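You operate a simulated robot arm through the tools that you are given. There is no shell and no other tool.

The job below is to be done with a simulated robot arm. You get a single attempt, and the scene is never put back.

## Task
Switch cabinet A on, free the stop button, press on, then ref.
Fine: in that order, each button once; wait for the screen before on, and for the ref run's end; work no other control on the cabinet or readout box.

Only the result counts: the job must be done as asked and must still hold three seconds after the hand-in. Knocking over, shifting, dropping, spilling or breaking anything else fails it.

## Robot
A 7-joint arm with a two-finger parallel gripper, fixed in place. Base frame: the origin is at the foot of the arm, x ahead of it, y to its left, z up. Lengths are in mm, angles in degrees, forces in N, time in s.
Its first joint turns from -166.0 to 166.0 degrees. Payload 3.43 kg.
The tool frame sits at the grasp point between the pads (the TCP): z along the fingers, y along the line on which they close. The tips reach 30 mm beyond it. The gripper opens to 94 mm. The fingers are 28 mm wide and 10 mm thick; the gripper's body (50 by 96 mm) begins 55 mm behind the TCP.
Orientation is told as [roll, pitch, yaw] about the base's x, y, z axes, in that order, counted from this pose: with the fingers straight down and closing along the base's y, the tool's x points along the base's -x, its y along +y and its z along -z.

## Interface
- The arm moves only by the tool step_arm. Its argument "plan" is a list of rows, each a list of 7 numbers: the shift along the tool's x, y, z in units of 300 mm (1.0 is 300 mm), then the turn, a rotation vector about the tool's x, y, z in units of 60 degrees (1.0 is 60 degrees), then the finger opening in mm, from 0 to 94. In form: [[dx, dy, dz, wx, wy, wz, hand], ...]. A call has 1 to 20 rows; each row is the pose to reach, as a shift and turn from the pose commanded when the call began, along the tool's axes at that moment. A call with a number of a shift or a turn outside -1 to 1 is refused whole. Each row takes 0.2 s and may step no farther than 50 mm and 8.6 degrees from the row before; otherwise, or with a gripper value out of range, the whole call is refused. A pose out of reach is approached as far as the arm can. The call stops where the force on the tool passes 90 N (or 10 N more than at its start, if that is more) or the arm is blocked; 0.2 s more then pass. Each finger travels about 45 mm/s and halts on what it meets, pressing with about 23 N; the grip force reading is that of the motor and also rises with nothing between the fingers. The clock runs only during rows and for 0.2 s after the last one: add rows that repeat a pose to give the fingers time. The reply holds the time, the measured pose of the TCP, the force on the tool along the base axes, the opening and the grip force, in the units named above and with some noise, with the torque about the TCP (base axes, N m) and any sound that the robot's microphone picked up.
- Cameras (640 x 400 px; columns grow to the right, rows downward): "scene" is fixed at [399.3, -499.8, 1781]; the picture's right is [0.93, -0.37, 0.00], its down [-0.14, -0.34, -0.93] and it looks along [0.35, 0.86, -0.37] (base axes); focal length 325 px, centre (320, 200). "wrist" rides on the gripper at [76, 14, -103] in the tool frame; the picture's right is [-0.18, 0.98, 0.00], its down [-0.75, -0.14, -0.64] and it looks along [-0.63, -0.12, 0.77] (tool axes); focal length 243 px, centre (320, 200). There is no depth. A picture from a camera that has moved, and an enlarged one, comes with that camera's place and axes in the base frame and with its lens.
- snapshot(camera): a new picture of that camera. The clock stands still meanwhile.
- zoom(camera, box): a new picture of the part [left, top, right, bottom] of that camera's present view, enlarged. The clock stands still meanwhile.
- sign_off(): hands the job in; it is judged then, once.

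Nothing tells you positions but the pictures and the camera data. Unless the task says otherwise, let go and move clear before handing in.

The tools are called after "Call:" as name(argument=value, ...) on one line, values as JSON. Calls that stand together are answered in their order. step_arm: Moves the arm, as the interface text tells. Its arguments: {"type":"object","properties":{"plan":{"type":"array"}},"required":["plan"]} The other tools are called the same way: snapshot (camera) takes a picture; zoom (camera, box) takes an enlarged picture of a part of a camera's view; sign_off () hands the job in.

At the start:

```text
time_s: 0.0
eef_pos: [381.1, 329.9, 1486.6]
tool_rot: [0.1, 0.0, 0.0]
wrist_force: [0.3, -0.1, 0.5]
ft_torque: [0.01, 0.03, 0.03]
finger_gap: 94.0
finger_force: 0.1
```

scene: 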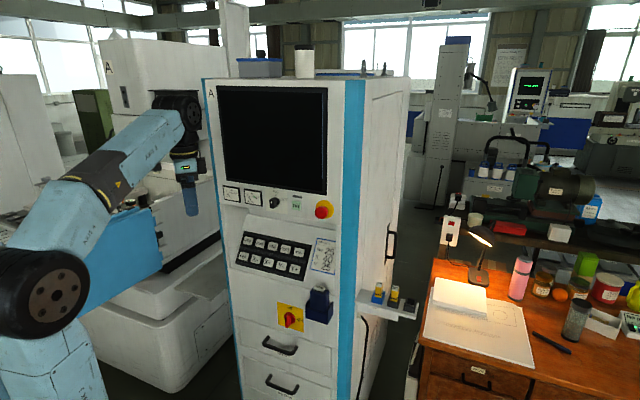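
wrist: 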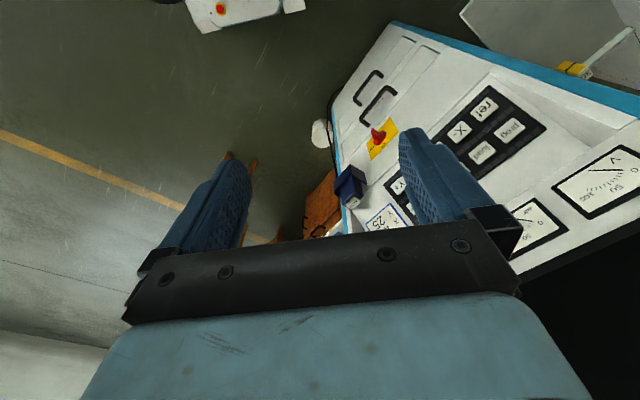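

I see cabinet A with a dark screen, a red stop button, a keypad, and a red/yellow main switch lower down. First I'll look closer at everything before moving.

Call:
zoom(camera="scene", box=[200, 170, 360, 270])

Call:
zoom(camera="scene", box=[220, 270, 380, 370])

Call:
zoom(camera="scene", box=[190, 60, 430, 210])

Call:
zoom(camera="wrist", box=[320, 20, 640, 260])

Call:
zoom(camera="scene", box=[480, 50, 580, 130])

```text
4.00 times, centred on (280, 220) of scene
camera zoom: at [399.3, -499.8, 1781.0], right [0.93, -0.37, 0.0], down [-0.14, -0.34, -0.93], along [0.35, 0.86, -0.37], focal length 1302 px, centre (480, 120)
```

zoom: 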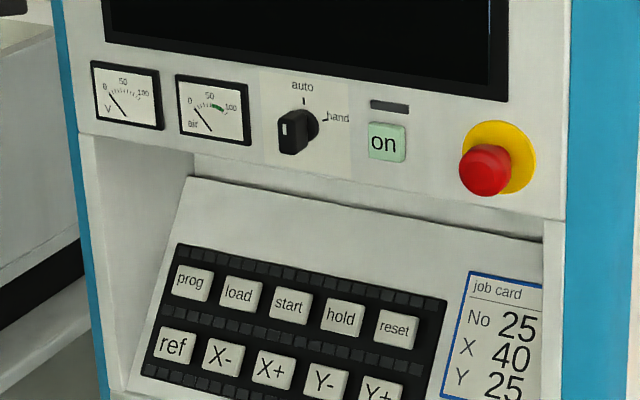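

```text
4.00 times, centred on (300, 320) of scene
camera zoom: at [399.3, -499.8, 1781.0], right [0.93, -0.37, 0.0], down [-0.14, -0.34, -0.93], along [0.35, 0.86, -0.37], focal length 1302 px, centre (400, -280)
```

zoom: 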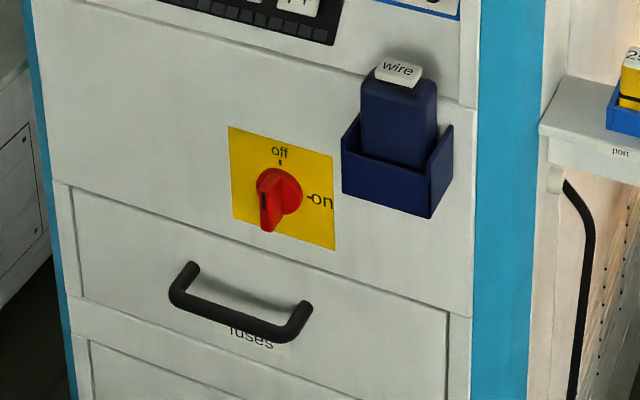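

```text
2.67 times, centred on (310, 135) of scene
camera zoom: at [399.3, -499.8, 1781.0], right [0.93, -0.37, 0.0], down [-0.14, -0.34, -0.93], along [0.35, 0.86, -0.37], focal length 868 px, centre (347, 373)
```

zoom: 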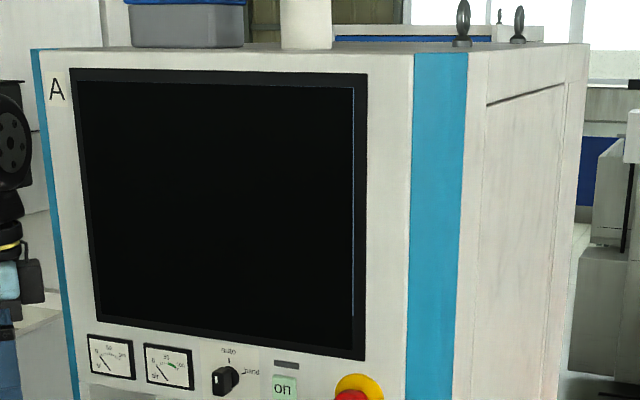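

```text
1.67 times, centred on (480, 140) of wrist
camera zoom: at [306.6, 345.5, 1591.3], right [0.18, 0.98, 0.0], down [0.75, -0.14, 0.64], along [0.63, -0.12, -0.77], focal length 404 px, centre (53, 300)
```

zoom: 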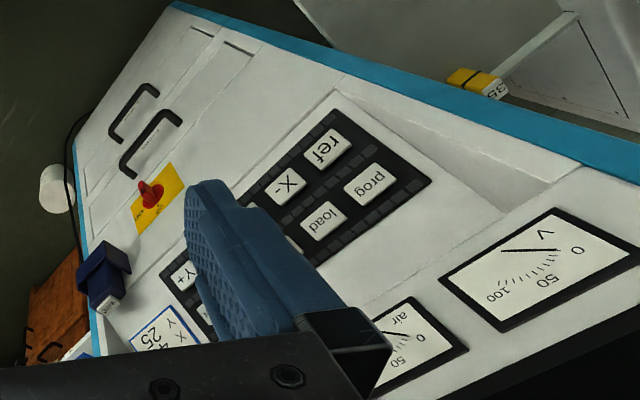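

```text
5.00 times, centred on (530, 90) of scene
camera zoom: at [399.3, -499.8, 1781.0], right [0.93, -0.37, 0.0], down [-0.14, -0.34, -0.93], along [0.35, 0.86, -0.37], focal length 1627 px, centre (-730, 750)
```

zoom: 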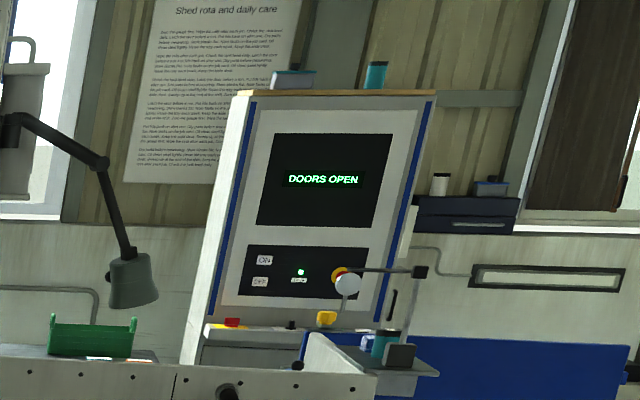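

The cabinet face appears to look toward the arm, with its inward normal around (0.67, 0.74, 0). The main switch is near (654, 459, 894) and the ref key near (529, 629, 1110). I'll yaw the tool toward the face in free space to get better wrist views.

Call:
step_arm(plan=[[0, 0, 0, 0, 0, -0.13, 94], [0, 0, 0, 0, 0, -0.26, 94], [0, 0, 0, 0, 0, -0.39, 94], [0, 0, 0, 0, 0, -0.52, 94], [0, 0, 0, 0, 0, -0.65, 94], [0, 0, 0, 0, 0, -0.78, 94]])

Call:
snapshot(camera="wrist")

Call:
snapshot(camera="scene")

```text
time_s: 1.4
eef_pos: [381.6, 329.5, 1486.5]
tool_rot: [0.0, 0.0, 46.9]
wrist_force: [0.3, 0.3, 0.6]
ft_torque: [-0.01, 0.02, 0.02]
finger_gap: 94.2
finger_force: 0.0
```

```text
taken
camera wrist: at [320.7, 285.2, 1591.5], right [-0.59, 0.81, 0.0], down [0.62, 0.45, 0.64], along [0.52, 0.38, -0.77], focal length 243 px, centre (320, 200)
```

wrist: 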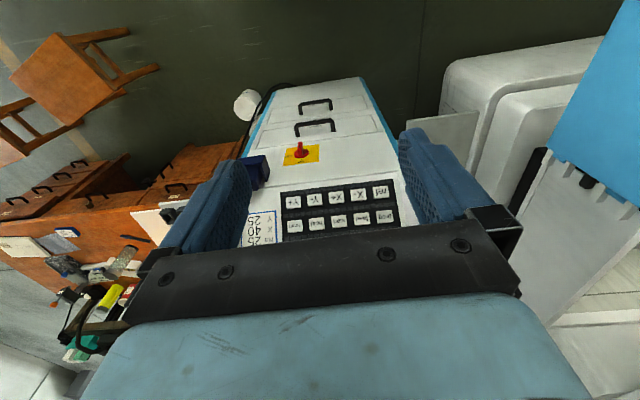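

```text
taken
```

scene: 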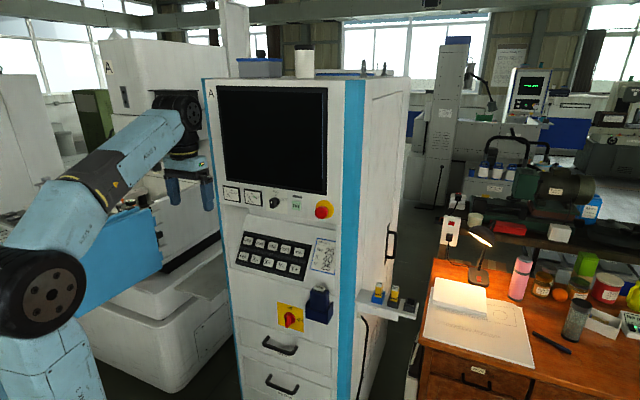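

The wrist camera sees the face upside-down from above, with the keypad, main switch and "wire" holder visible. I'll pitch the tool toward the face by 45°.

Call:
step_arm(plan=[[0, 0, 0, 0, -0.125, 0, 94], [0, 0, 0, 0, -0.25, 0, 94], [0, 0, 0, 0, -0.375, 0, 94], [0, 0, 0, 0, -0.5, 0, 94], [0, 0, 0, 0, -0.625, 0, 94], [0, 0, 0, 0, -0.75, 0, 94]])

Call:
snapshot(camera="wrist")

Call:
snapshot(camera="scene")

```text
time_s: 2.8
eef_pos: [382.4, 330.2, 1488.5]
tool_rot: [0.1, -45.1, 46.8]
wrist_force: [0.4, -0.4, 0.1]
ft_torque: [0.0, 0.0, 0.01]
finger_gap: 94.0
finger_force: 0.2
```

```text
taken
camera wrist: at [286.1, 248.8, 1507.9], right [-0.63, 0.77, 0.13], down [0.16, -0.04, 0.99], along [0.76, 0.64, -0.09], focal length 243 px, centre (320, 200)
```

wrist: 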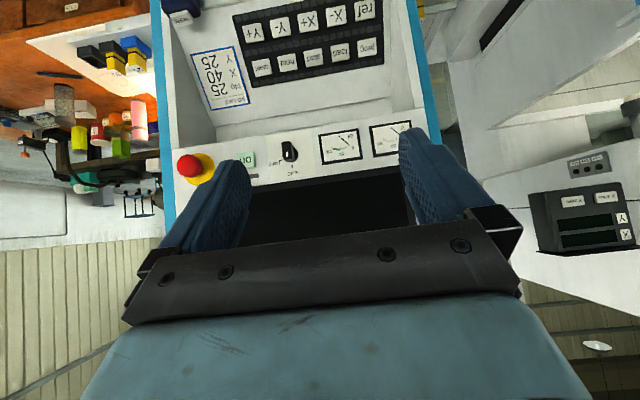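

```text
taken
```

scene: 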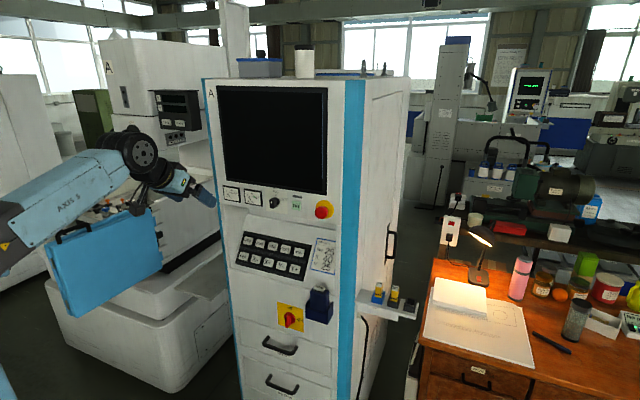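

Good frontal view (upside-down). Zooming to measure features.

Call:
zoom(camera="wrist", box=[160, 100, 320, 200])

Call:
zoom(camera="wrist", box=[160, 0, 400, 150])

Call:
zoom(camera="wrist", box=[300, 90, 460, 190])

Call:
zoom(camera="wrist", box=[480, 130, 640, 260])

Call:
zoom(camera="scene", box=[300, 190, 348, 220])

Call:
zoom(camera="scene", box=[270, 295, 318, 335])

```text
4.00 times, centred on (240, 150) of wrist
camera zoom: at [286.1, 248.8, 1507.9], right [-0.63, 0.77, 0.13], down [0.16, -0.04, 0.99], along [0.76, 0.64, -0.09], focal length 970 px, centre (640, 400)
```

zoom: 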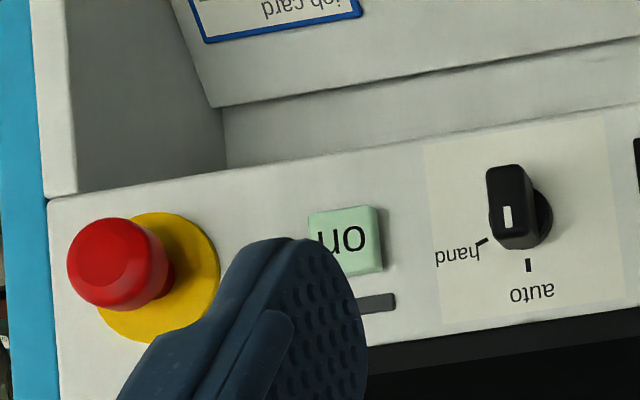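

```text
2.67 times, centred on (280, 75) of wrist
camera zoom: at [286.1, 248.8, 1507.9], right [-0.63, 0.77, 0.13], down [0.16, -0.04, 0.99], along [0.76, 0.64, -0.09], focal length 647 px, centre (427, 533)
```

zoom: 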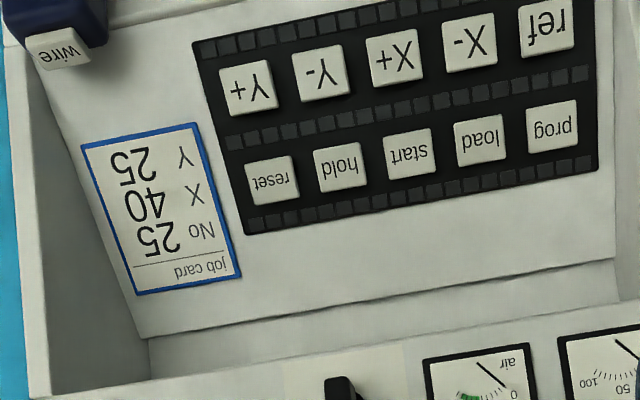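

```text
4.00 times, centred on (380, 140) of wrist
camera zoom: at [286.1, 248.8, 1507.9], right [-0.63, 0.77, 0.13], down [0.16, -0.04, 0.99], along [0.76, 0.64, -0.09], focal length 970 px, centre (80, 440)
```

zoom: 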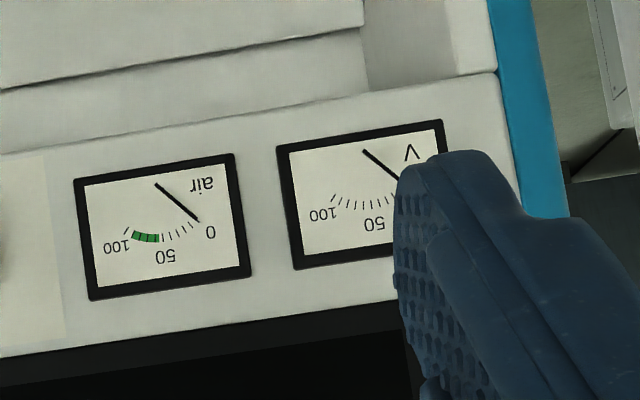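

```text
3.08 times, centred on (560, 195) of wrist
camera zoom: at [286.1, 248.8, 1507.9], right [-0.63, 0.77, 0.13], down [0.16, -0.04, 0.99], along [0.76, 0.64, -0.09], focal length 746 px, centre (-418, 215)
```

zoom: 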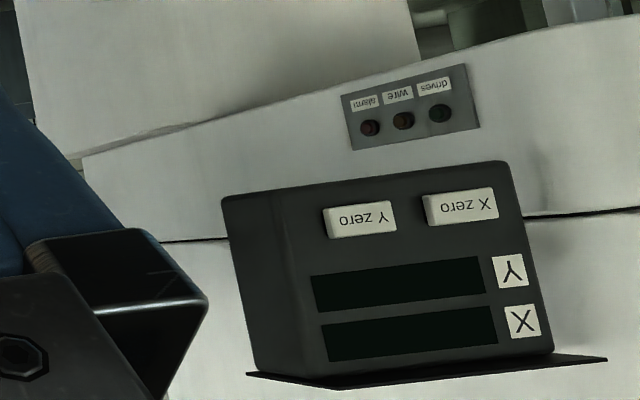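

```text
13.33 times, centred on (324, 205) of scene
camera zoom: at [399.3, -499.8, 1781.0], right [0.93, -0.37, 0.0], down [-0.14, -0.34, -0.93], along [0.35, 0.86, -0.37], focal length 4339 px, centre (267, 133)
```

zoom: 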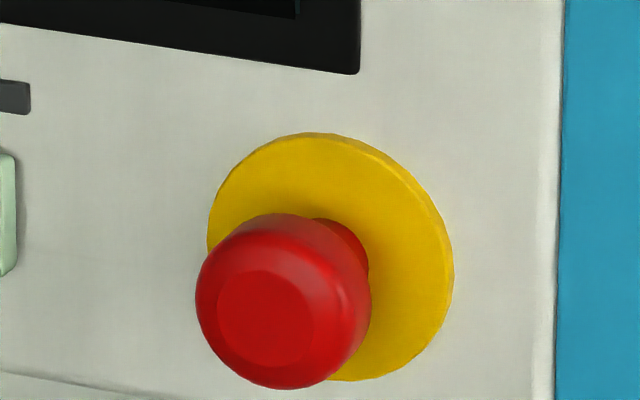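

```text
10.00 times, centred on (294, 315) of scene
camera zoom: at [399.3, -499.8, 1781.0], right [0.93, -0.37, 0.0], down [-0.14, -0.34, -0.93], along [0.35, 0.86, -0.37], focal length 3254 px, centre (580, -950)
```

zoom: 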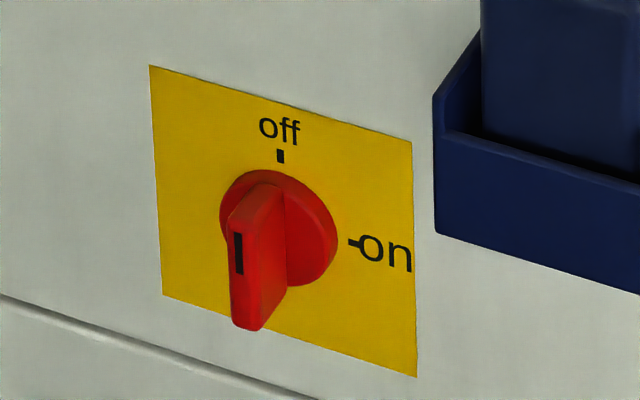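

The face turns out to lie at 45° (inward normal (0.707, 0.707, 0)), about 798 mm along that normal. The stop base is near (763, 368, 1377) and the on button near (690, 429, 1377). Next I descend, well clear of the face, toward the main switch.

Call:
step_arm(plan=[[0.0779, -0.025, 0.1223, 0, 0, 0, 94], [0.1559, -0.0501, 0.2447, 0, 0, 0, 94], [0.2338, -0.0751, 0.367, 0, 0, 0, 94], [0.3117, -0.1002, 0.4893, 0, 0, 0, 94], [0.3896, -0.1252, 0.6116, 0, 0, 0, 94], [0.4676, -0.1503, 0.734, 0, 0, 0, 94], [0.5455, -0.1753, 0.8563, 0, 0, 0, 94]])

Call:
snapshot(camera="wrist")

Call:
snapshot(camera="scene")

```text
time_s: 4.4
eef_pos: [465.6, 342.3, 1189.9]
tool_rot: [0.0, -45.2, 46.8]
wrist_force: [-0.5, 0.6, 0.4]
ft_torque: [0.0, -0.01, 0.02]
finger_gap: 93.9
finger_force: 0.1
```

```text
taken
camera wrist: at [369.4, 259.9, 1210.6], right [-0.63, 0.77, 0.13], down [0.16, -0.04, 0.99], along [0.76, 0.64, -0.09], focal length 243 px, centre (320, 200)
```

wrist: 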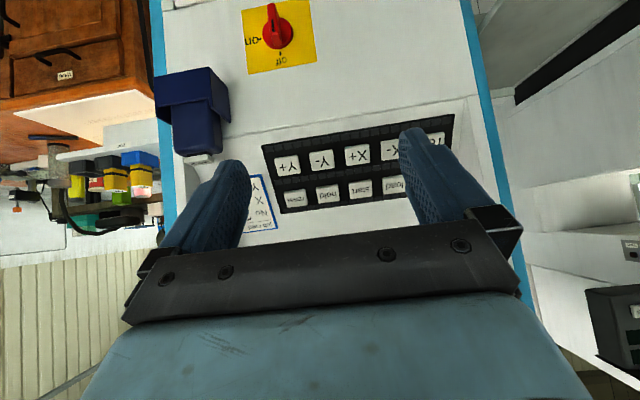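

```text
taken
```

scene: 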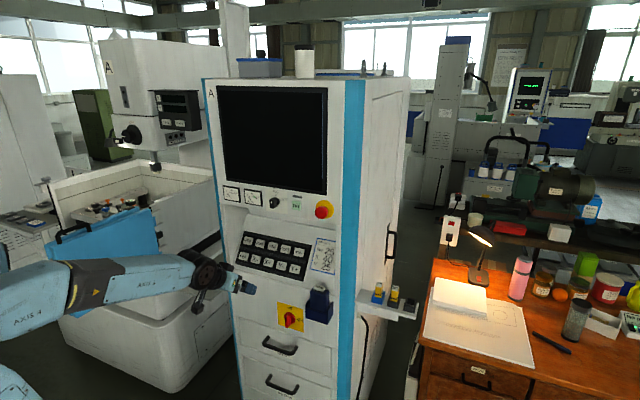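

Free path so far. Continue the second half of the descent.

Call:
step_arm(plan=[[0.0779, -0.025, 0.1223, 0, 0, 0, 94], [0.1559, -0.0501, 0.2447, 0, 0, 0, 94], [0.2338, -0.0751, 0.367, 0, 0, 0, 94], [0.3117, -0.1002, 0.4893, 0, 0, 0, 94], [0.3896, -0.1252, 0.6116, 0, 0, 0, 94], [0.4676, -0.1503, 0.734, 0, 0, 0, 94], [0.5455, -0.1753, 0.8563, 0, 0, 0, 94]])

Call:
snapshot(camera="wrist")

Call:
snapshot(camera="scene")

```text
time_s: 6.0
eef_pos: [547.1, 354.9, 890.7]
tool_rot: [0.0, -45.0, 46.7]
wrist_force: [-0.5, -0.4, 0.2]
ft_torque: [0.0, 0.03, 0.02]
finger_gap: 93.9
finger_force: 0.1
```

```text
taken
camera wrist: at [451.2, 273.6, 911.9], right [-0.63, 0.77, 0.13], down [0.16, -0.04, 0.99], along [0.76, 0.64, -0.09], focal length 243 px, centre (320, 200)
```

wrist: 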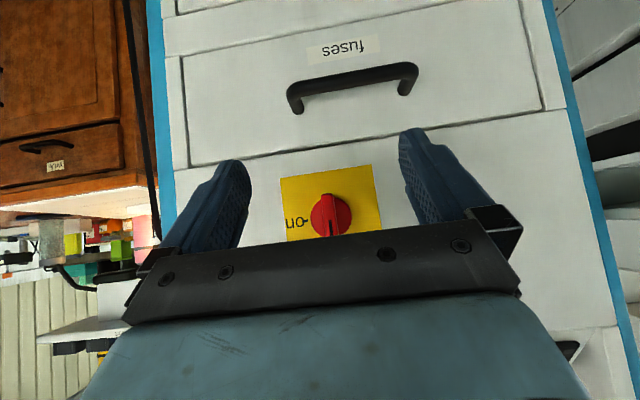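

```text
taken
```

scene: 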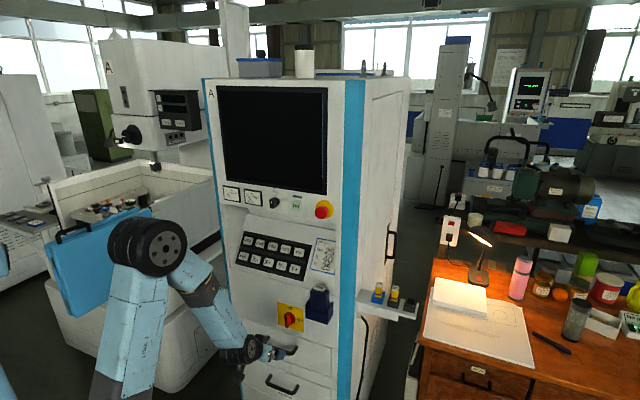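

The switch is right ahead. Zoom to measure it, then level the tool.

Call:
zoom(camera="wrist", box=[260, 150, 400, 250])

Call:
step_arm(plan=[[0, 0, 0, 0.02, 0, 0.02, 94]])

Call:
step_arm(plan=[[0, 0, 0, 0, -0.125, 0, 94], [0, 0, 0, 0, -0.25, 0, 94], [0, 0, 0, 0, -0.375, 0, 94], [0, 0, 0, 0, -0.5, 0, 94], [0, 0, 0, 0, -0.625, 0, 94], [0, 0, 0, 0, -0.75, 0, 94]])

Call:
snapshot(camera="wrist")

Call:
snapshot(camera="scene")

```text
4.00 times, centred on (330, 200) of wrist
camera zoom: at [451.2, 273.6, 911.9], right [-0.63, 0.77, 0.13], down [0.16, -0.04, 0.99], along [0.76, 0.64, -0.09], focal length 970 px, centre (280, 200)
```

zoom: 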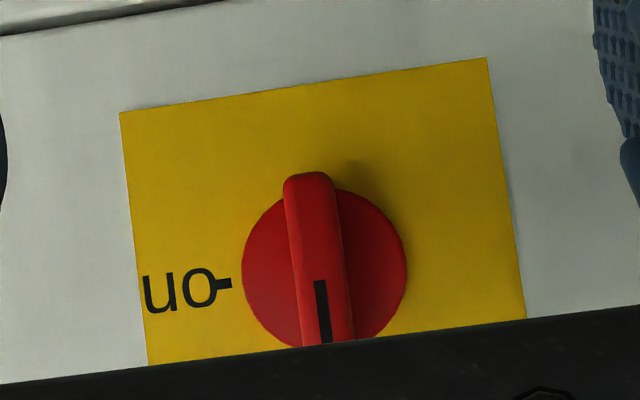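

```text
time_s: 6.4
eef_pos: [547.8, 354.4, 891.7]
tool_rot: [0.0, -45.0, 45.0]
wrist_force: [-1.0, -0.6, -0.2]
ft_torque: [0.03, 0.0, 0.02]
finger_gap: 94.1
finger_force: 0.1
```

```text
time_s: 7.8
eef_pos: [560.0, 365.9, 888.3]
tool_rot: [177.7, -89.9, -132.4]
wrist_force: [0.6, 0.2, 0.0]
ft_torque: [0.01, 0.0, 0.01]
finger_gap: 94.0
finger_force: 0.0
out of reach, approached as far as the arm can: row 2, 3, 4, 5, 6
```

```text
taken
camera wrist: at [479.1, 304.3, 813.6], right [-0.7, 0.69, 0.18], down [-0.35, -0.56, 0.75], along [0.62, 0.46, 0.63], focal length 243 px, centre (320, 200)
```

wrist: 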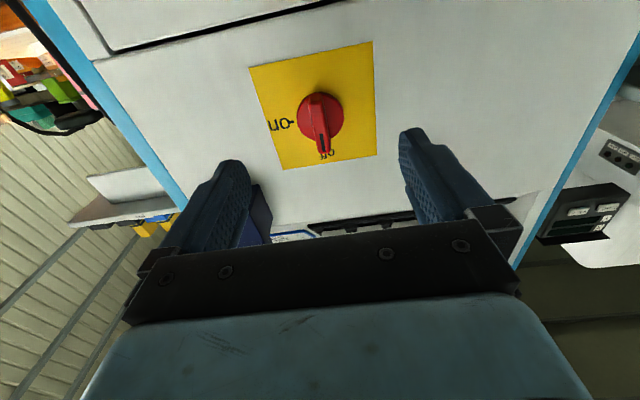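

```text
taken
```

scene: 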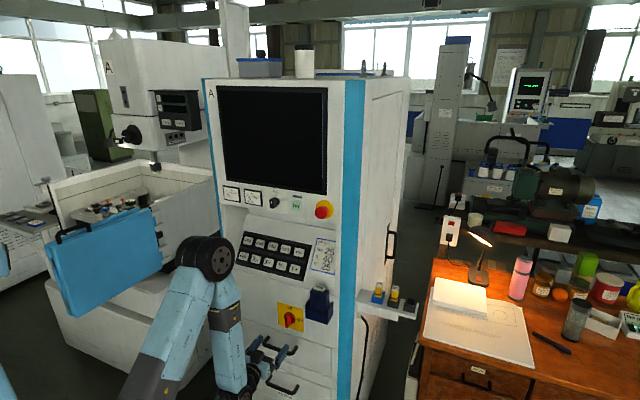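

The tool is now level, close to the reach limit but near the desired pose. Zoom for a measurement of the switch.

Call:
zoom(camera="wrist", box=[240, 30, 400, 180])

Call:
zoom(camera="scene", box=[210, 290, 350, 400])

```text
2.67 times, centred on (320, 105) of wrist
camera zoom: at [479.1, 304.3, 813.6], right [-0.7, 0.69, 0.18], down [-0.35, -0.56, 0.75], along [0.62, 0.46, 0.63], focal length 647 px, centre (320, 453)
```

zoom: 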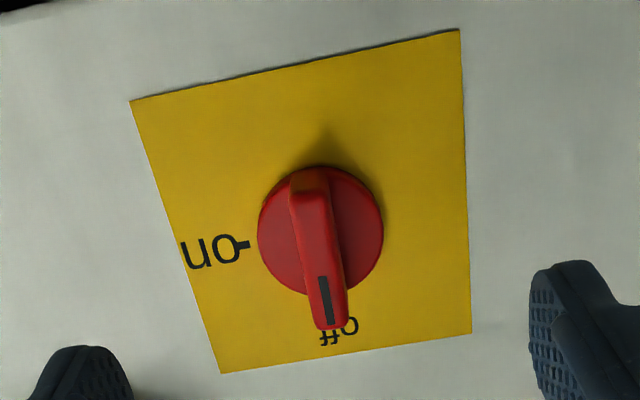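

```text
3.64 times, centred on (280, 345) of scene
camera zoom: at [399.3, -499.8, 1781.0], right [0.93, -0.37, 0.0], down [-0.14, -0.34, -0.93], along [0.35, 0.86, -0.37], focal length 1183 px, centre (466, -327)
```

zoom: 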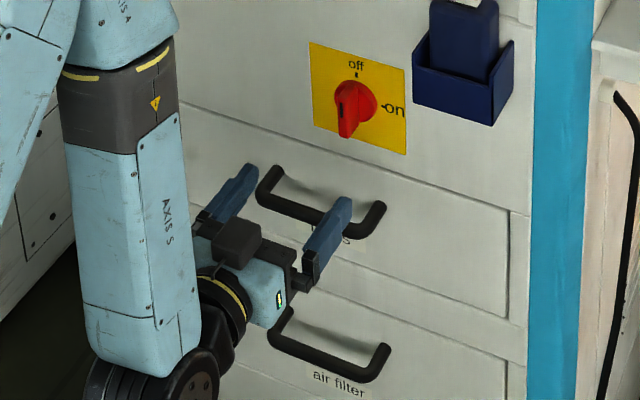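

Switch axis estimate: 792 mm along the normal, 140 mm lateral, z ≈ 903. I'll move forward, still short of the handle, and align with it.

Call:
step_arm(plan=[[-0.02, -0.006, 0.1033, 0, 0, 0, 94], [-0.0393, -0.0117, 0.2067, 0, 0, 0, 94], [-0.0393, -0.0117, 0.2067, 0, 0, 0, 94]])

Call:
snapshot(camera="wrist")

Call:
zoom(camera="scene", box=[210, 270, 350, 380])

```text
time_s: 8.6
eef_pos: [607.3, 408.6, 899.3]
tool_rot: [54.0, -90.1, -8.8]
wrist_force: [-0.4, 0.1, 0.4]
ft_torque: [0.04, 0.02, 0.0]
finger_gap: 94.0
finger_force: 0.0
```

```text
taken
camera wrist: at [526.0, 347.0, 824.8], right [-0.7, 0.69, 0.18], down [-0.35, -0.55, 0.75], along [0.63, 0.46, 0.63], focal length 243 px, centre (320, 200)
```

wrist: 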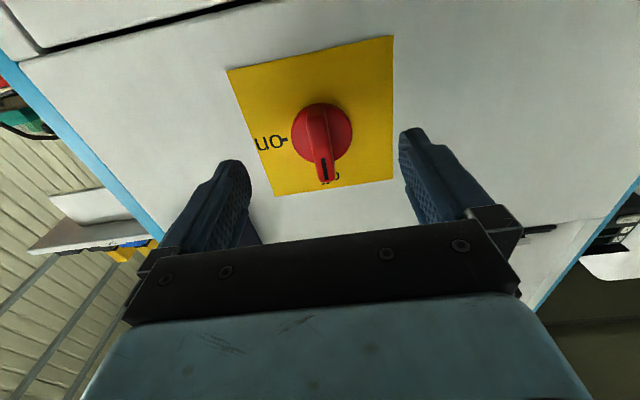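

```text
3.64 times, centred on (280, 325) of scene
camera zoom: at [399.3, -499.8, 1781.0], right [0.93, -0.37, 0.0], down [-0.14, -0.34, -0.93], along [0.35, 0.86, -0.37], focal length 1183 px, centre (466, -254)
```

zoom: 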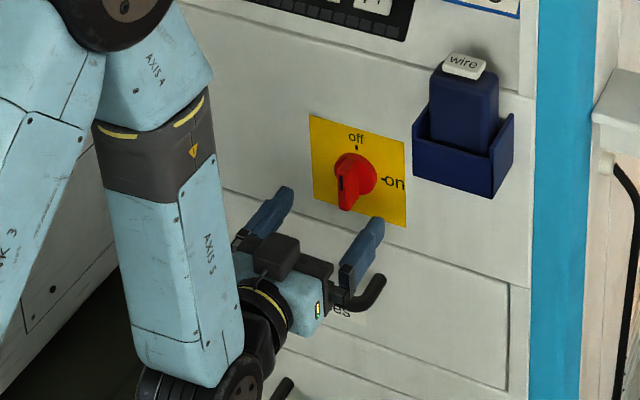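

Call:
zoom(camera="wrist", box=[220, 30, 420, 200])

```text
2.35 times, centred on (320, 115) of wrist
camera zoom: at [526.0, 347.0, 824.8], right [-0.7, 0.69, 0.18], down [-0.35, -0.55, 0.75], along [0.63, 0.46, 0.63], focal length 571 px, centre (320, 400)
```

zoom: 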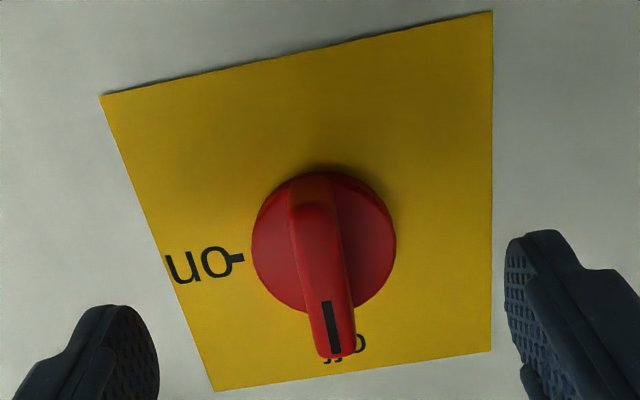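

Switch handle measured: the axis is at lateral 140, z ≈ 904.5, and its front is at ≈765. Before gripping, I'll test in free space that the arm can roll +90° here.

Call:
step_arm(plan=[[-0.016, 0, 0, 0, 0, 0.125, 60], [-0.016, 0, 0, 0, 0, 0.25, 60], [-0.016, 0, 0, 0, 0, 0.375, 60], [-0.016, 0, 0, 0, 0, 0.5, 60], [-0.016, 0, 0, 0, 0, 0.625, 60], [-0.016, 0, 0, 0, 0, 0.75, 60]])

Call:
step_arm(plan=[[0, 0, 0, 0, 0, 0.125, 60], [0, 0, 0, 0, 0, 0.25, 60], [0, 0, 0, 0, 0, 0.375, 60], [0, 0, 0, 0, 0, 0.5, 60], [0, 0, 0, 0, 0, 0.625, 60], [0, 0, 0, 0, 0, 0.75, 60]])

Call:
snapshot(camera="wrist")

Call:
zoom(camera="scene", box=[210, 270, 350, 380])

```text
time_s: 10.0
eef_pos: [607.9, 406.8, 903.8]
tool_rot: [90.1, -44.9, -44.8]
wrist_force: [-1.1, -0.6, -0.3]
ft_torque: [-0.01, -0.02, 0.01]
finger_gap: 60.0
finger_force: 0.0
```

```text
time_s: 11.4
eef_pos: [607.5, 407.6, 903.3]
tool_rot: [90.0, 0.1, -45.0]
wrist_force: [-0.5, -0.5, 0.7]
ft_torque: [0.01, 0.04, -0.01]
finger_gap: 60.0
finger_force: 0.0
```

```text
taken
camera wrist: at [481.6, 388.4, 920.2], right [0.13, -0.13, 0.98], down [0.08, -0.99, -0.14], along [0.99, 0.1, -0.12], focal length 243 px, centre (320, 200)
```

wrist: 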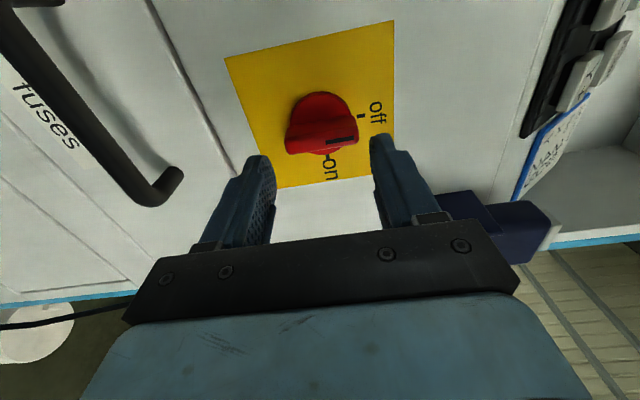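

```text
3.64 times, centred on (280, 325) of scene
camera zoom: at [399.3, -499.8, 1781.0], right [0.93, -0.37, 0.0], down [-0.14, -0.34, -0.93], along [0.35, 0.86, -0.37], focal length 1183 px, centre (466, -254)
```

zoom: 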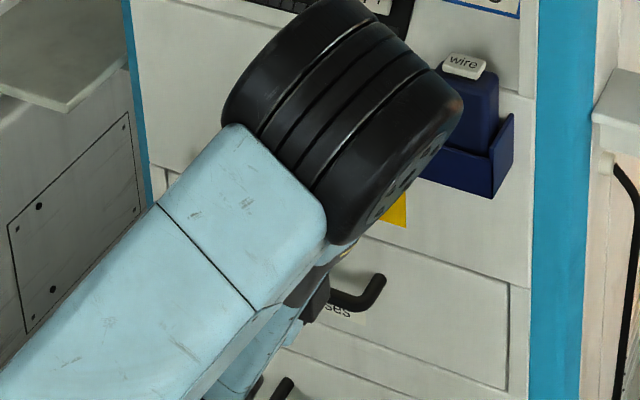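

Call:
snapshot(camera="scene")

```text
taken
```

scene: 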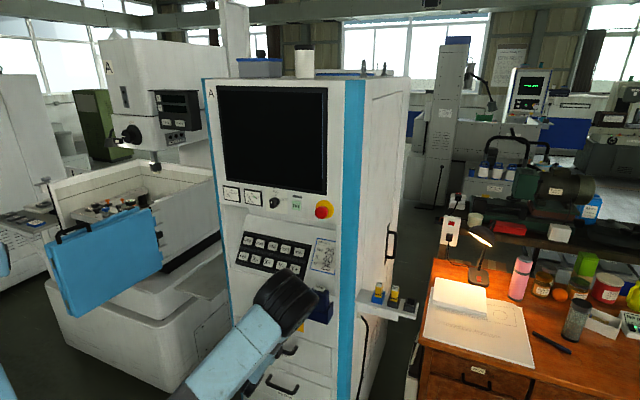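

The roll works in free space, with the elbow swinging to the right but well clear. Rotating back to the gripping orientation.

Call:
step_arm(plan=[[0, 0, 0, 0, 0, -0.125, 60], [0, 0, 0, 0, 0, -0.25, 60], [0, 0, 0, 0, 0, -0.375, 60], [0, 0, 0, 0, 0, -0.5, 60], [0, 0, 0, 0, 0, -0.625, 60], [0, 0, 0, 0, 0, -0.75, 60]])

Call:
step_arm(plan=[[0, 0, 0, 0, 0, -0.125, 60], [0, 0, 0, 0, 0, -0.25, 60], [0, 0, 0, 0, 0, -0.375, 60], [0, 0, 0, 0, 0, -0.5, 60], [0, 0, 0, 0, 0, -0.625, 60], [0, 0, 0, 0, 0, -0.75, 60]])

Call:
zoom(camera="wrist", box=[220, 30, 420, 200])

Call:
snapshot(camera="scene")

```text
time_s: 12.8
eef_pos: [608.1, 406.5, 904.1]
tool_rot: [90.0, -45.1, -45.0]
wrist_force: [0.7, -0.1, -0.2]
ft_torque: [0.0, 0.01, 0.06]
finger_gap: 59.8
finger_force: 0.1
```

```text
time_s: 14.2
eef_pos: [606.5, 407.2, 903.5]
tool_rot: [-73.8, -89.8, 118.9]
wrist_force: [-0.1, 0.4, 0.2]
ft_torque: [-0.01, -0.01, -0.01]
finger_gap: 59.8
finger_force: 0.1
```

```text
2.35 times, centred on (320, 115) of wrist
camera zoom: at [526.0, 345.1, 829.4], right [-0.7, 0.69, 0.18], down [-0.35, -0.55, 0.75], along [0.62, 0.46, 0.63], focal length 571 px, centre (320, 400)
```

zoom: 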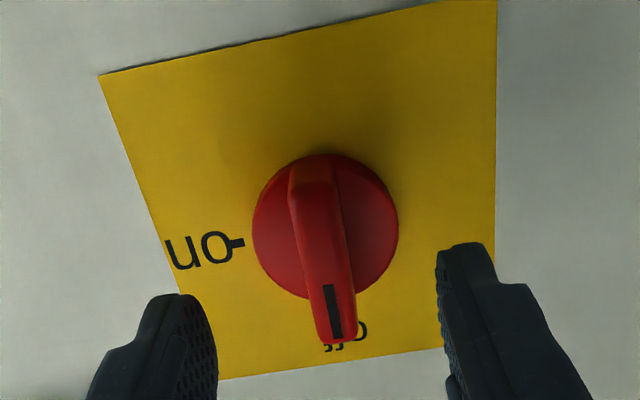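

```text
taken
```

scene: 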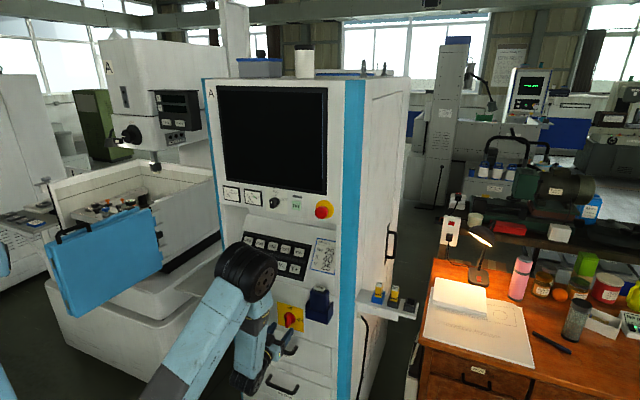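

Back in gripping orientation and aligned. Advancing over the handle and closing.

Call:
step_arm(plan=[[-0.003, 0, 0.045, 0, 0, 0, 60], [-0.003, 0.002, 0.09, 0, 0, 0, 60], [-0.003, 0.002, 0.1267, 0, 0, 0, 60], [-0.003, 0.002, 0.1267, 0, 0, 0, 60]])

Call:
snapshot(camera="wrist")

Call:
zoom(camera="scene", box=[210, 270, 350, 380])

```text
time_s: 15.2
eef_pos: [633.6, 434.5, 903.5]
tool_rot: [23.9, -89.9, 21.3]
wrist_force: [0.0, -0.3, 0.4]
ft_torque: [0.02, -0.02, -0.01]
finger_gap: 60.2
finger_force: 0.0
```

```text
taken
camera wrist: at [551.8, 371.9, 829.2], right [-0.7, 0.69, 0.18], down [-0.35, -0.55, 0.75], along [0.63, 0.46, 0.63], focal length 243 px, centre (320, 200)
```

wrist: 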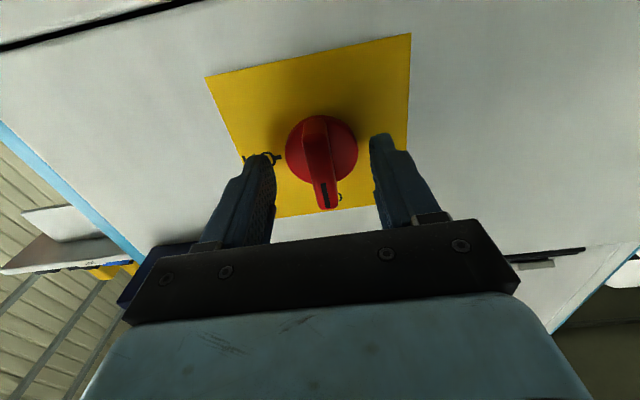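

```text
3.64 times, centred on (280, 325) of scene
camera zoom: at [399.3, -499.8, 1781.0], right [0.93, -0.37, 0.0], down [-0.14, -0.34, -0.93], along [0.35, 0.86, -0.37], focal length 1183 px, centre (466, -254)
```

zoom: 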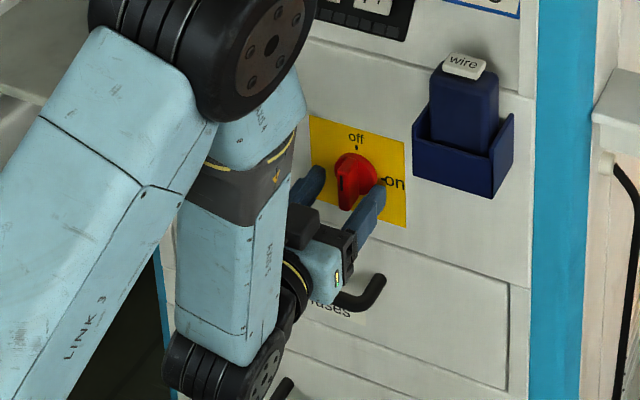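

Fingers straddle the handle. Closing on it.

Call:
step_arm(plan=[[0, 0, 0, 0, 0, 0, 40], [0, 0, 0, 0, 0, 0, 20], [0, 0, 0, 0, 0, 0, 5], [0, 0, 0, 0, 0, 0, 5], [0, 0, 0, 0, 0, 0, 5], [0, 0, 0, 0, 0, 0, 5]])

Call:
snapshot(camera="wrist")

Call:
zoom(camera="scene", box=[260, 290, 320, 340])

```text
time_s: 16.6
eef_pos: [632.6, 434.2, 903.2]
tool_rot: [29.2, -89.9, 16.1]
wrist_force: [-6.1, 6.7, -0.4]
ft_torque: [-0.03, 0.01, -0.19]
finger_gap: 13.3
finger_force: 44.7
```

```text
taken
camera wrist: at [551.3, 372.4, 829.3], right [-0.7, 0.69, 0.18], down [-0.35, -0.55, 0.75], along [0.62, 0.46, 0.63], focal length 243 px, centre (320, 200)
```

wrist: 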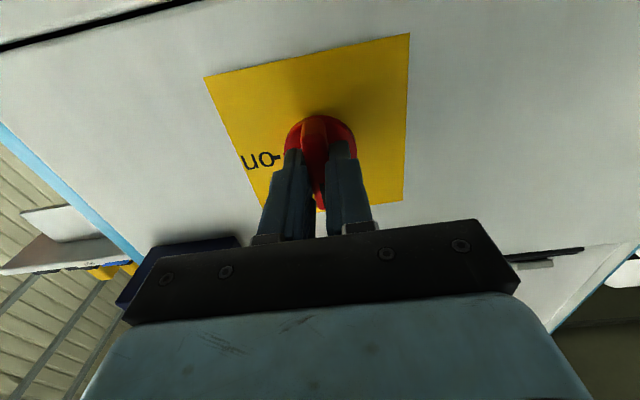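

```text
8.00 times, centred on (290, 315) of scene
camera zoom: at [399.3, -499.8, 1781.0], right [0.93, -0.37, 0.0], down [-0.14, -0.34, -0.93], along [0.35, 0.86, -0.37], focal length 2603 px, centre (560, -720)
```

zoom: 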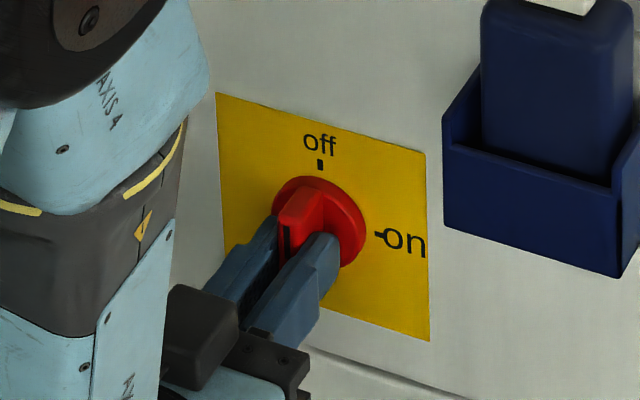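

Handle gripped (13 mm gap). Now turn it clockwise, first half.

Call:
step_arm(plan=[[0, 0.003, 0, 0, 0, 0.12, 5], [0, 0.003, 0, 0, 0, 0.24, 5], [0, 0.003, 0, 0, 0, 0.36, 5], [0, 0.003, 0, 0, 0, 0.48, 5], [0, 0.003, 0, 0, 0, 0.6, 5], [0, 0.003, 0, 0, 0, 0.72, 5]])

Call:
zoom(camera="wrist", box=[220, 30, 420, 230])

Call:
snapshot(camera="scene")

```text
time_s: 18.0
eef_pos: [632.4, 435.0, 904.5]
tool_rot: [90.0, -46.6, -44.6]
wrist_force: [-13.2, -0.5, -3.6]
ft_torque: [-0.52, 0.49, 0.53]
finger_gap: 13.6
finger_force: 44.8
```

```text
2.00 times, centred on (320, 130) of wrist
camera zoom: at [516.3, 407.2, 860.5], right [-0.42, 0.42, 0.81], down [-0.01, -0.89, 0.45], along [0.91, 0.18, 0.38], focal length 485 px, centre (320, 340)
```

zoom: 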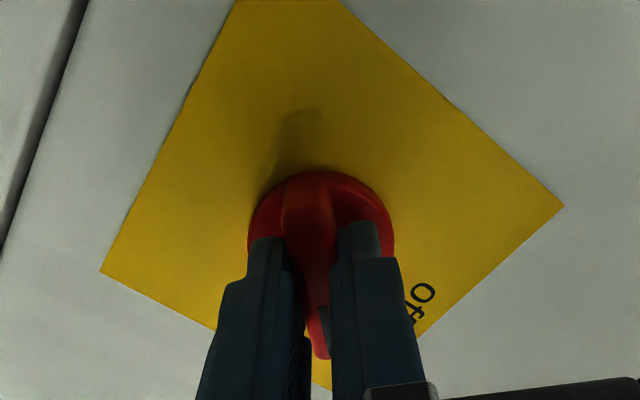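

```text
taken
```

scene: 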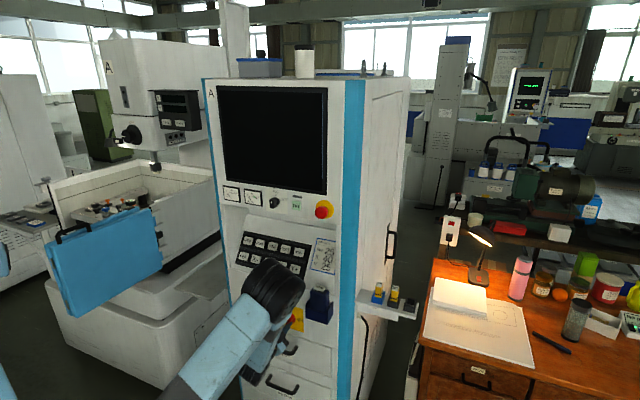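

The handle follows the grip (about 43°). Continuing the second half to 90°.

Call:
step_arm(plan=[[0, 0, 0, 0, 0, 0.12, 5], [0, 0, 0, 0, 0, 0.24, 5], [0, 0, 0, 0, 0, 0.36, 5], [0, 0, 0, 0, 0, 0.48, 5], [0, 0, 0, 0, 0, 0.6, 5], [0, 0, 0, 0, 0, 0.72, 5], [0, 0, 0, 0, 0, 0.79, 5], [0, 0, 0, 0, 0, 0.79, 5]])

Call:
zoom(camera="wrist", box=[220, 30, 420, 230])

Call:
snapshot(camera="scene")

```text
time_s: 19.8
eef_pos: [631.3, 435.2, 904.8]
tool_rot: [90.0, 0.6, -44.8]
wrist_force: [-18.5, 13.2, 3.6]
ft_torque: [-0.65, -0.63, 0.86]
finger_gap: 13.5
finger_force: 45.0
```

```text
2.00 times, centred on (320, 130) of wrist
camera zoom: at [506.7, 416.7, 921.9], right [0.14, -0.14, 0.98], down [0.08, -0.99, -0.15], along [0.99, 0.1, -0.12], focal length 485 px, centre (320, 340)
```

zoom: 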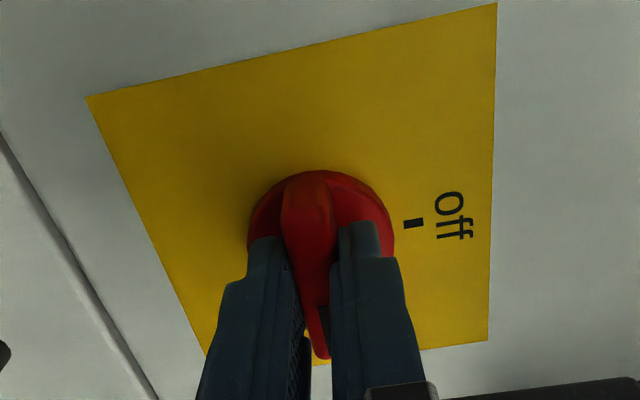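

```text
taken
```

scene: 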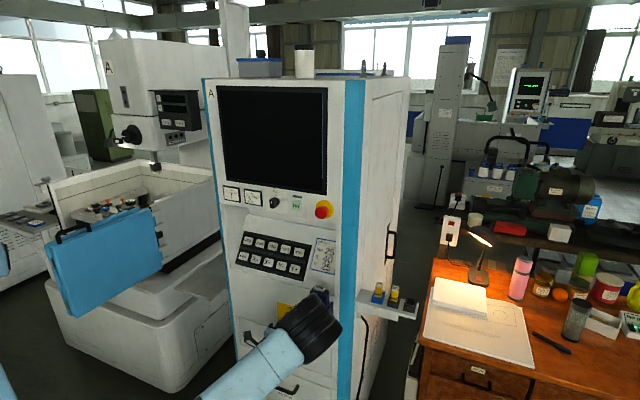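

The handle now points horizontal (on). Check the meters and screen.

Call:
zoom(camera="scene", box=[200, 75, 360, 225])

Call:
zoom(camera="scene", box=[90, 80, 210, 160])

```text
2.67 times, centred on (280, 150) of scene
camera zoom: at [399.3, -499.8, 1781.0], right [0.93, -0.37, 0.0], down [-0.14, -0.34, -0.93], along [0.35, 0.86, -0.37], focal length 868 px, centre (427, 333)
```

zoom: 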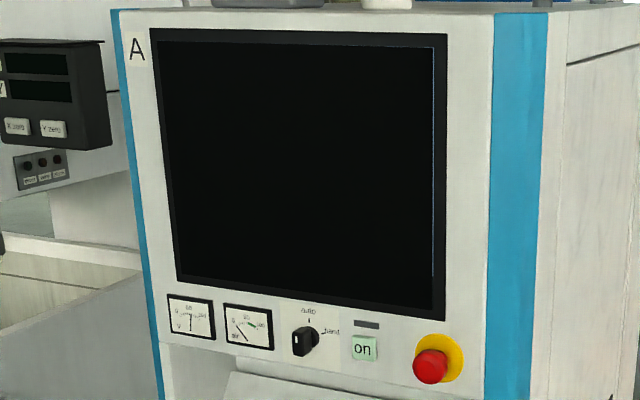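

```text
5.00 times, centred on (150, 120) of scene
camera zoom: at [399.3, -499.8, 1781.0], right [0.93, -0.37, 0.0], down [-0.14, -0.34, -0.93], along [0.35, 0.86, -0.37], focal length 1627 px, centre (1170, 600)
```

zoom: 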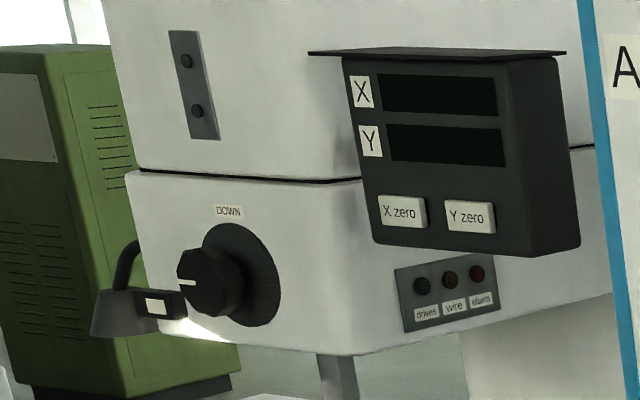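

The V meter has risen, so power is on. Release the handle and back straight out.

Call:
step_arm(plan=[[0, 0, 0, 0, 0, 0, 30], [0, 0, 0, 0, 0, 0, 50], [0, 0, 0, 0, 0, 0, 50], [0, 0, 0, 0, 0, 0, 50]])

Call:
step_arm(plan=[[0, 0, -0.05, 0, 0, 0, 50], [0, 0, -0.12, 0, 0, 0, 50], [0, 0, -0.2, 0, 0, 0, 50], [0, 0, -0.28, 0, 0, 0, 50]])

Call:
snapshot(camera="wrist")

Call:
zoom(camera="scene", box=[200, 75, 360, 225])

```text
time_s: 20.8
eef_pos: [632.0, 434.5, 904.2]
tool_rot: [89.9, 0.6, -44.9]
wrist_force: [0.5, 0.6, 0.1]
ft_torque: [-0.01, -0.01, 0.01]
finger_gap: 49.7
finger_force: 0.0
```

```text
time_s: 21.8
eef_pos: [573.6, 375.3, 905.2]
tool_rot: [90.0, 0.6, -44.9]
wrist_force: [0.4, 0.4, -0.1]
ft_torque: [0.01, 0.02, -0.03]
finger_gap: 49.7
finger_force: 0.0
```

```text
taken
camera wrist: at [449.5, 357.3, 921.2], right [0.14, -0.14, 0.98], down [0.08, -0.99, -0.15], along [0.99, 0.1, -0.13], focal length 243 px, centre (320, 200)
```

wrist: 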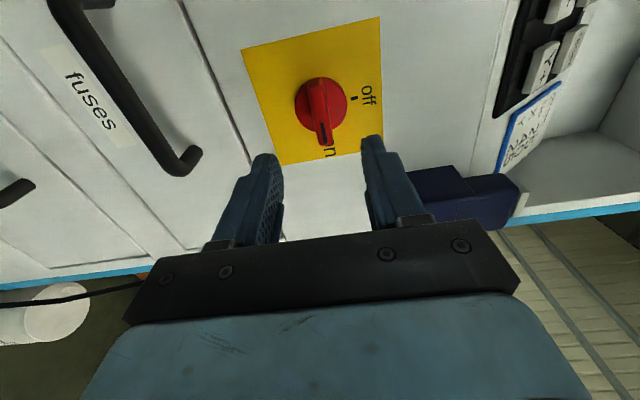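

```text
2.67 times, centred on (280, 150) of scene
camera zoom: at [399.3, -499.8, 1781.0], right [0.93, -0.37, 0.0], down [-0.14, -0.34, -0.93], along [0.35, 0.86, -0.37], focal length 868 px, centre (427, 333)
```

zoom: 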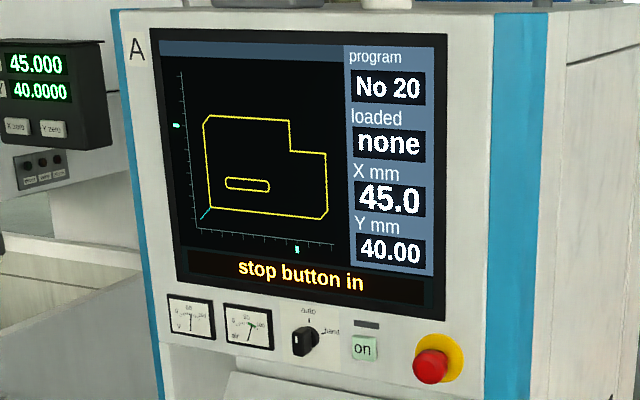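

Screen is up and says "stop button in", so the switch is on. Now I rotate the tool back, keeping clear, before rising to the stop button.

Call:
step_arm(plan=[[0, 0, 0, 0, 0, -0.125, 70], [0, 0, 0, 0, 0, -0.25, 70], [0, 0, 0, 0, 0, -0.375, 70], [0, 0, 0, 0, 0, -0.5, 70], [0, 0, 0, 0, 0, -0.625, 70], [0, 0, 0, 0, 0, -0.75, 70]])

Call:
step_arm(plan=[[0, 0, 0, 0, 0, -0.125, 70], [0, 0, 0, 0, 0, -0.25, 70], [0, 0, 0, 0, 0, -0.375, 70], [0, 0, 0, 0, 0, -0.5, 70], [0, 0, 0, 0, 0, -0.625, 70], [0, 0, 0, 0, 0, -0.76, 70]])

Call:
snapshot(camera="wrist")

Call:
snapshot(camera="scene")

```text
time_s: 23.2
eef_pos: [574.2, 376.7, 904.9]
tool_rot: [90.0, -44.4, -44.9]
wrist_force: [0.4, -0.1, 0.9]
ft_torque: [-0.02, 0.01, 0.01]
finger_gap: 70.1
finger_force: 0.1
```

```text
time_s: 24.6
eef_pos: [574.1, 376.3, 904.7]
tool_rot: [-68.2, -89.8, 113.3]
wrist_force: [-0.2, -0.9, 0.0]
ft_torque: [0.03, 0.0, 0.01]
finger_gap: 69.9
finger_force: 0.1
```

```text
taken
camera wrist: at [492.2, 313.0, 830.7], right [-0.7, 0.69, 0.18], down [-0.35, -0.55, 0.75], along [0.62, 0.46, 0.63], focal length 243 px, centre (320, 200)
```

wrist: 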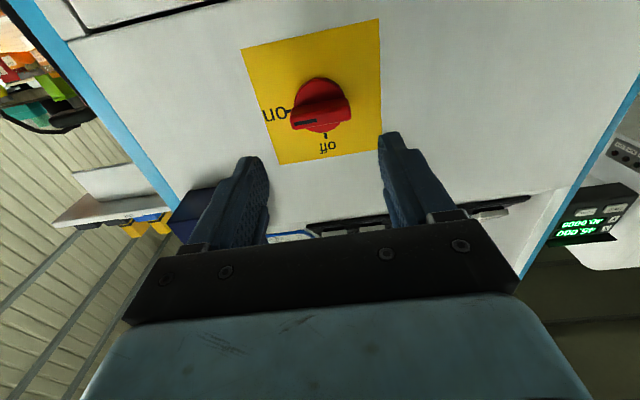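

```text
taken
```

scene: 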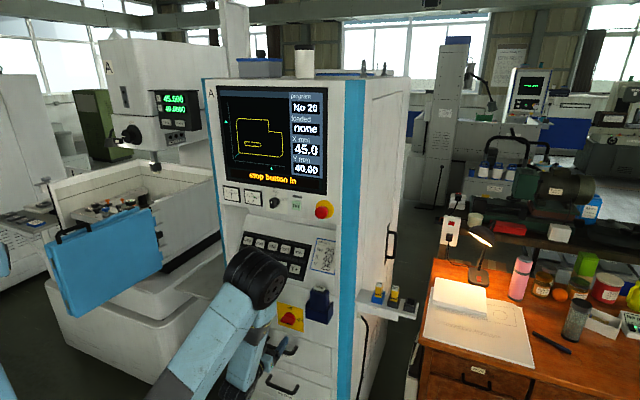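

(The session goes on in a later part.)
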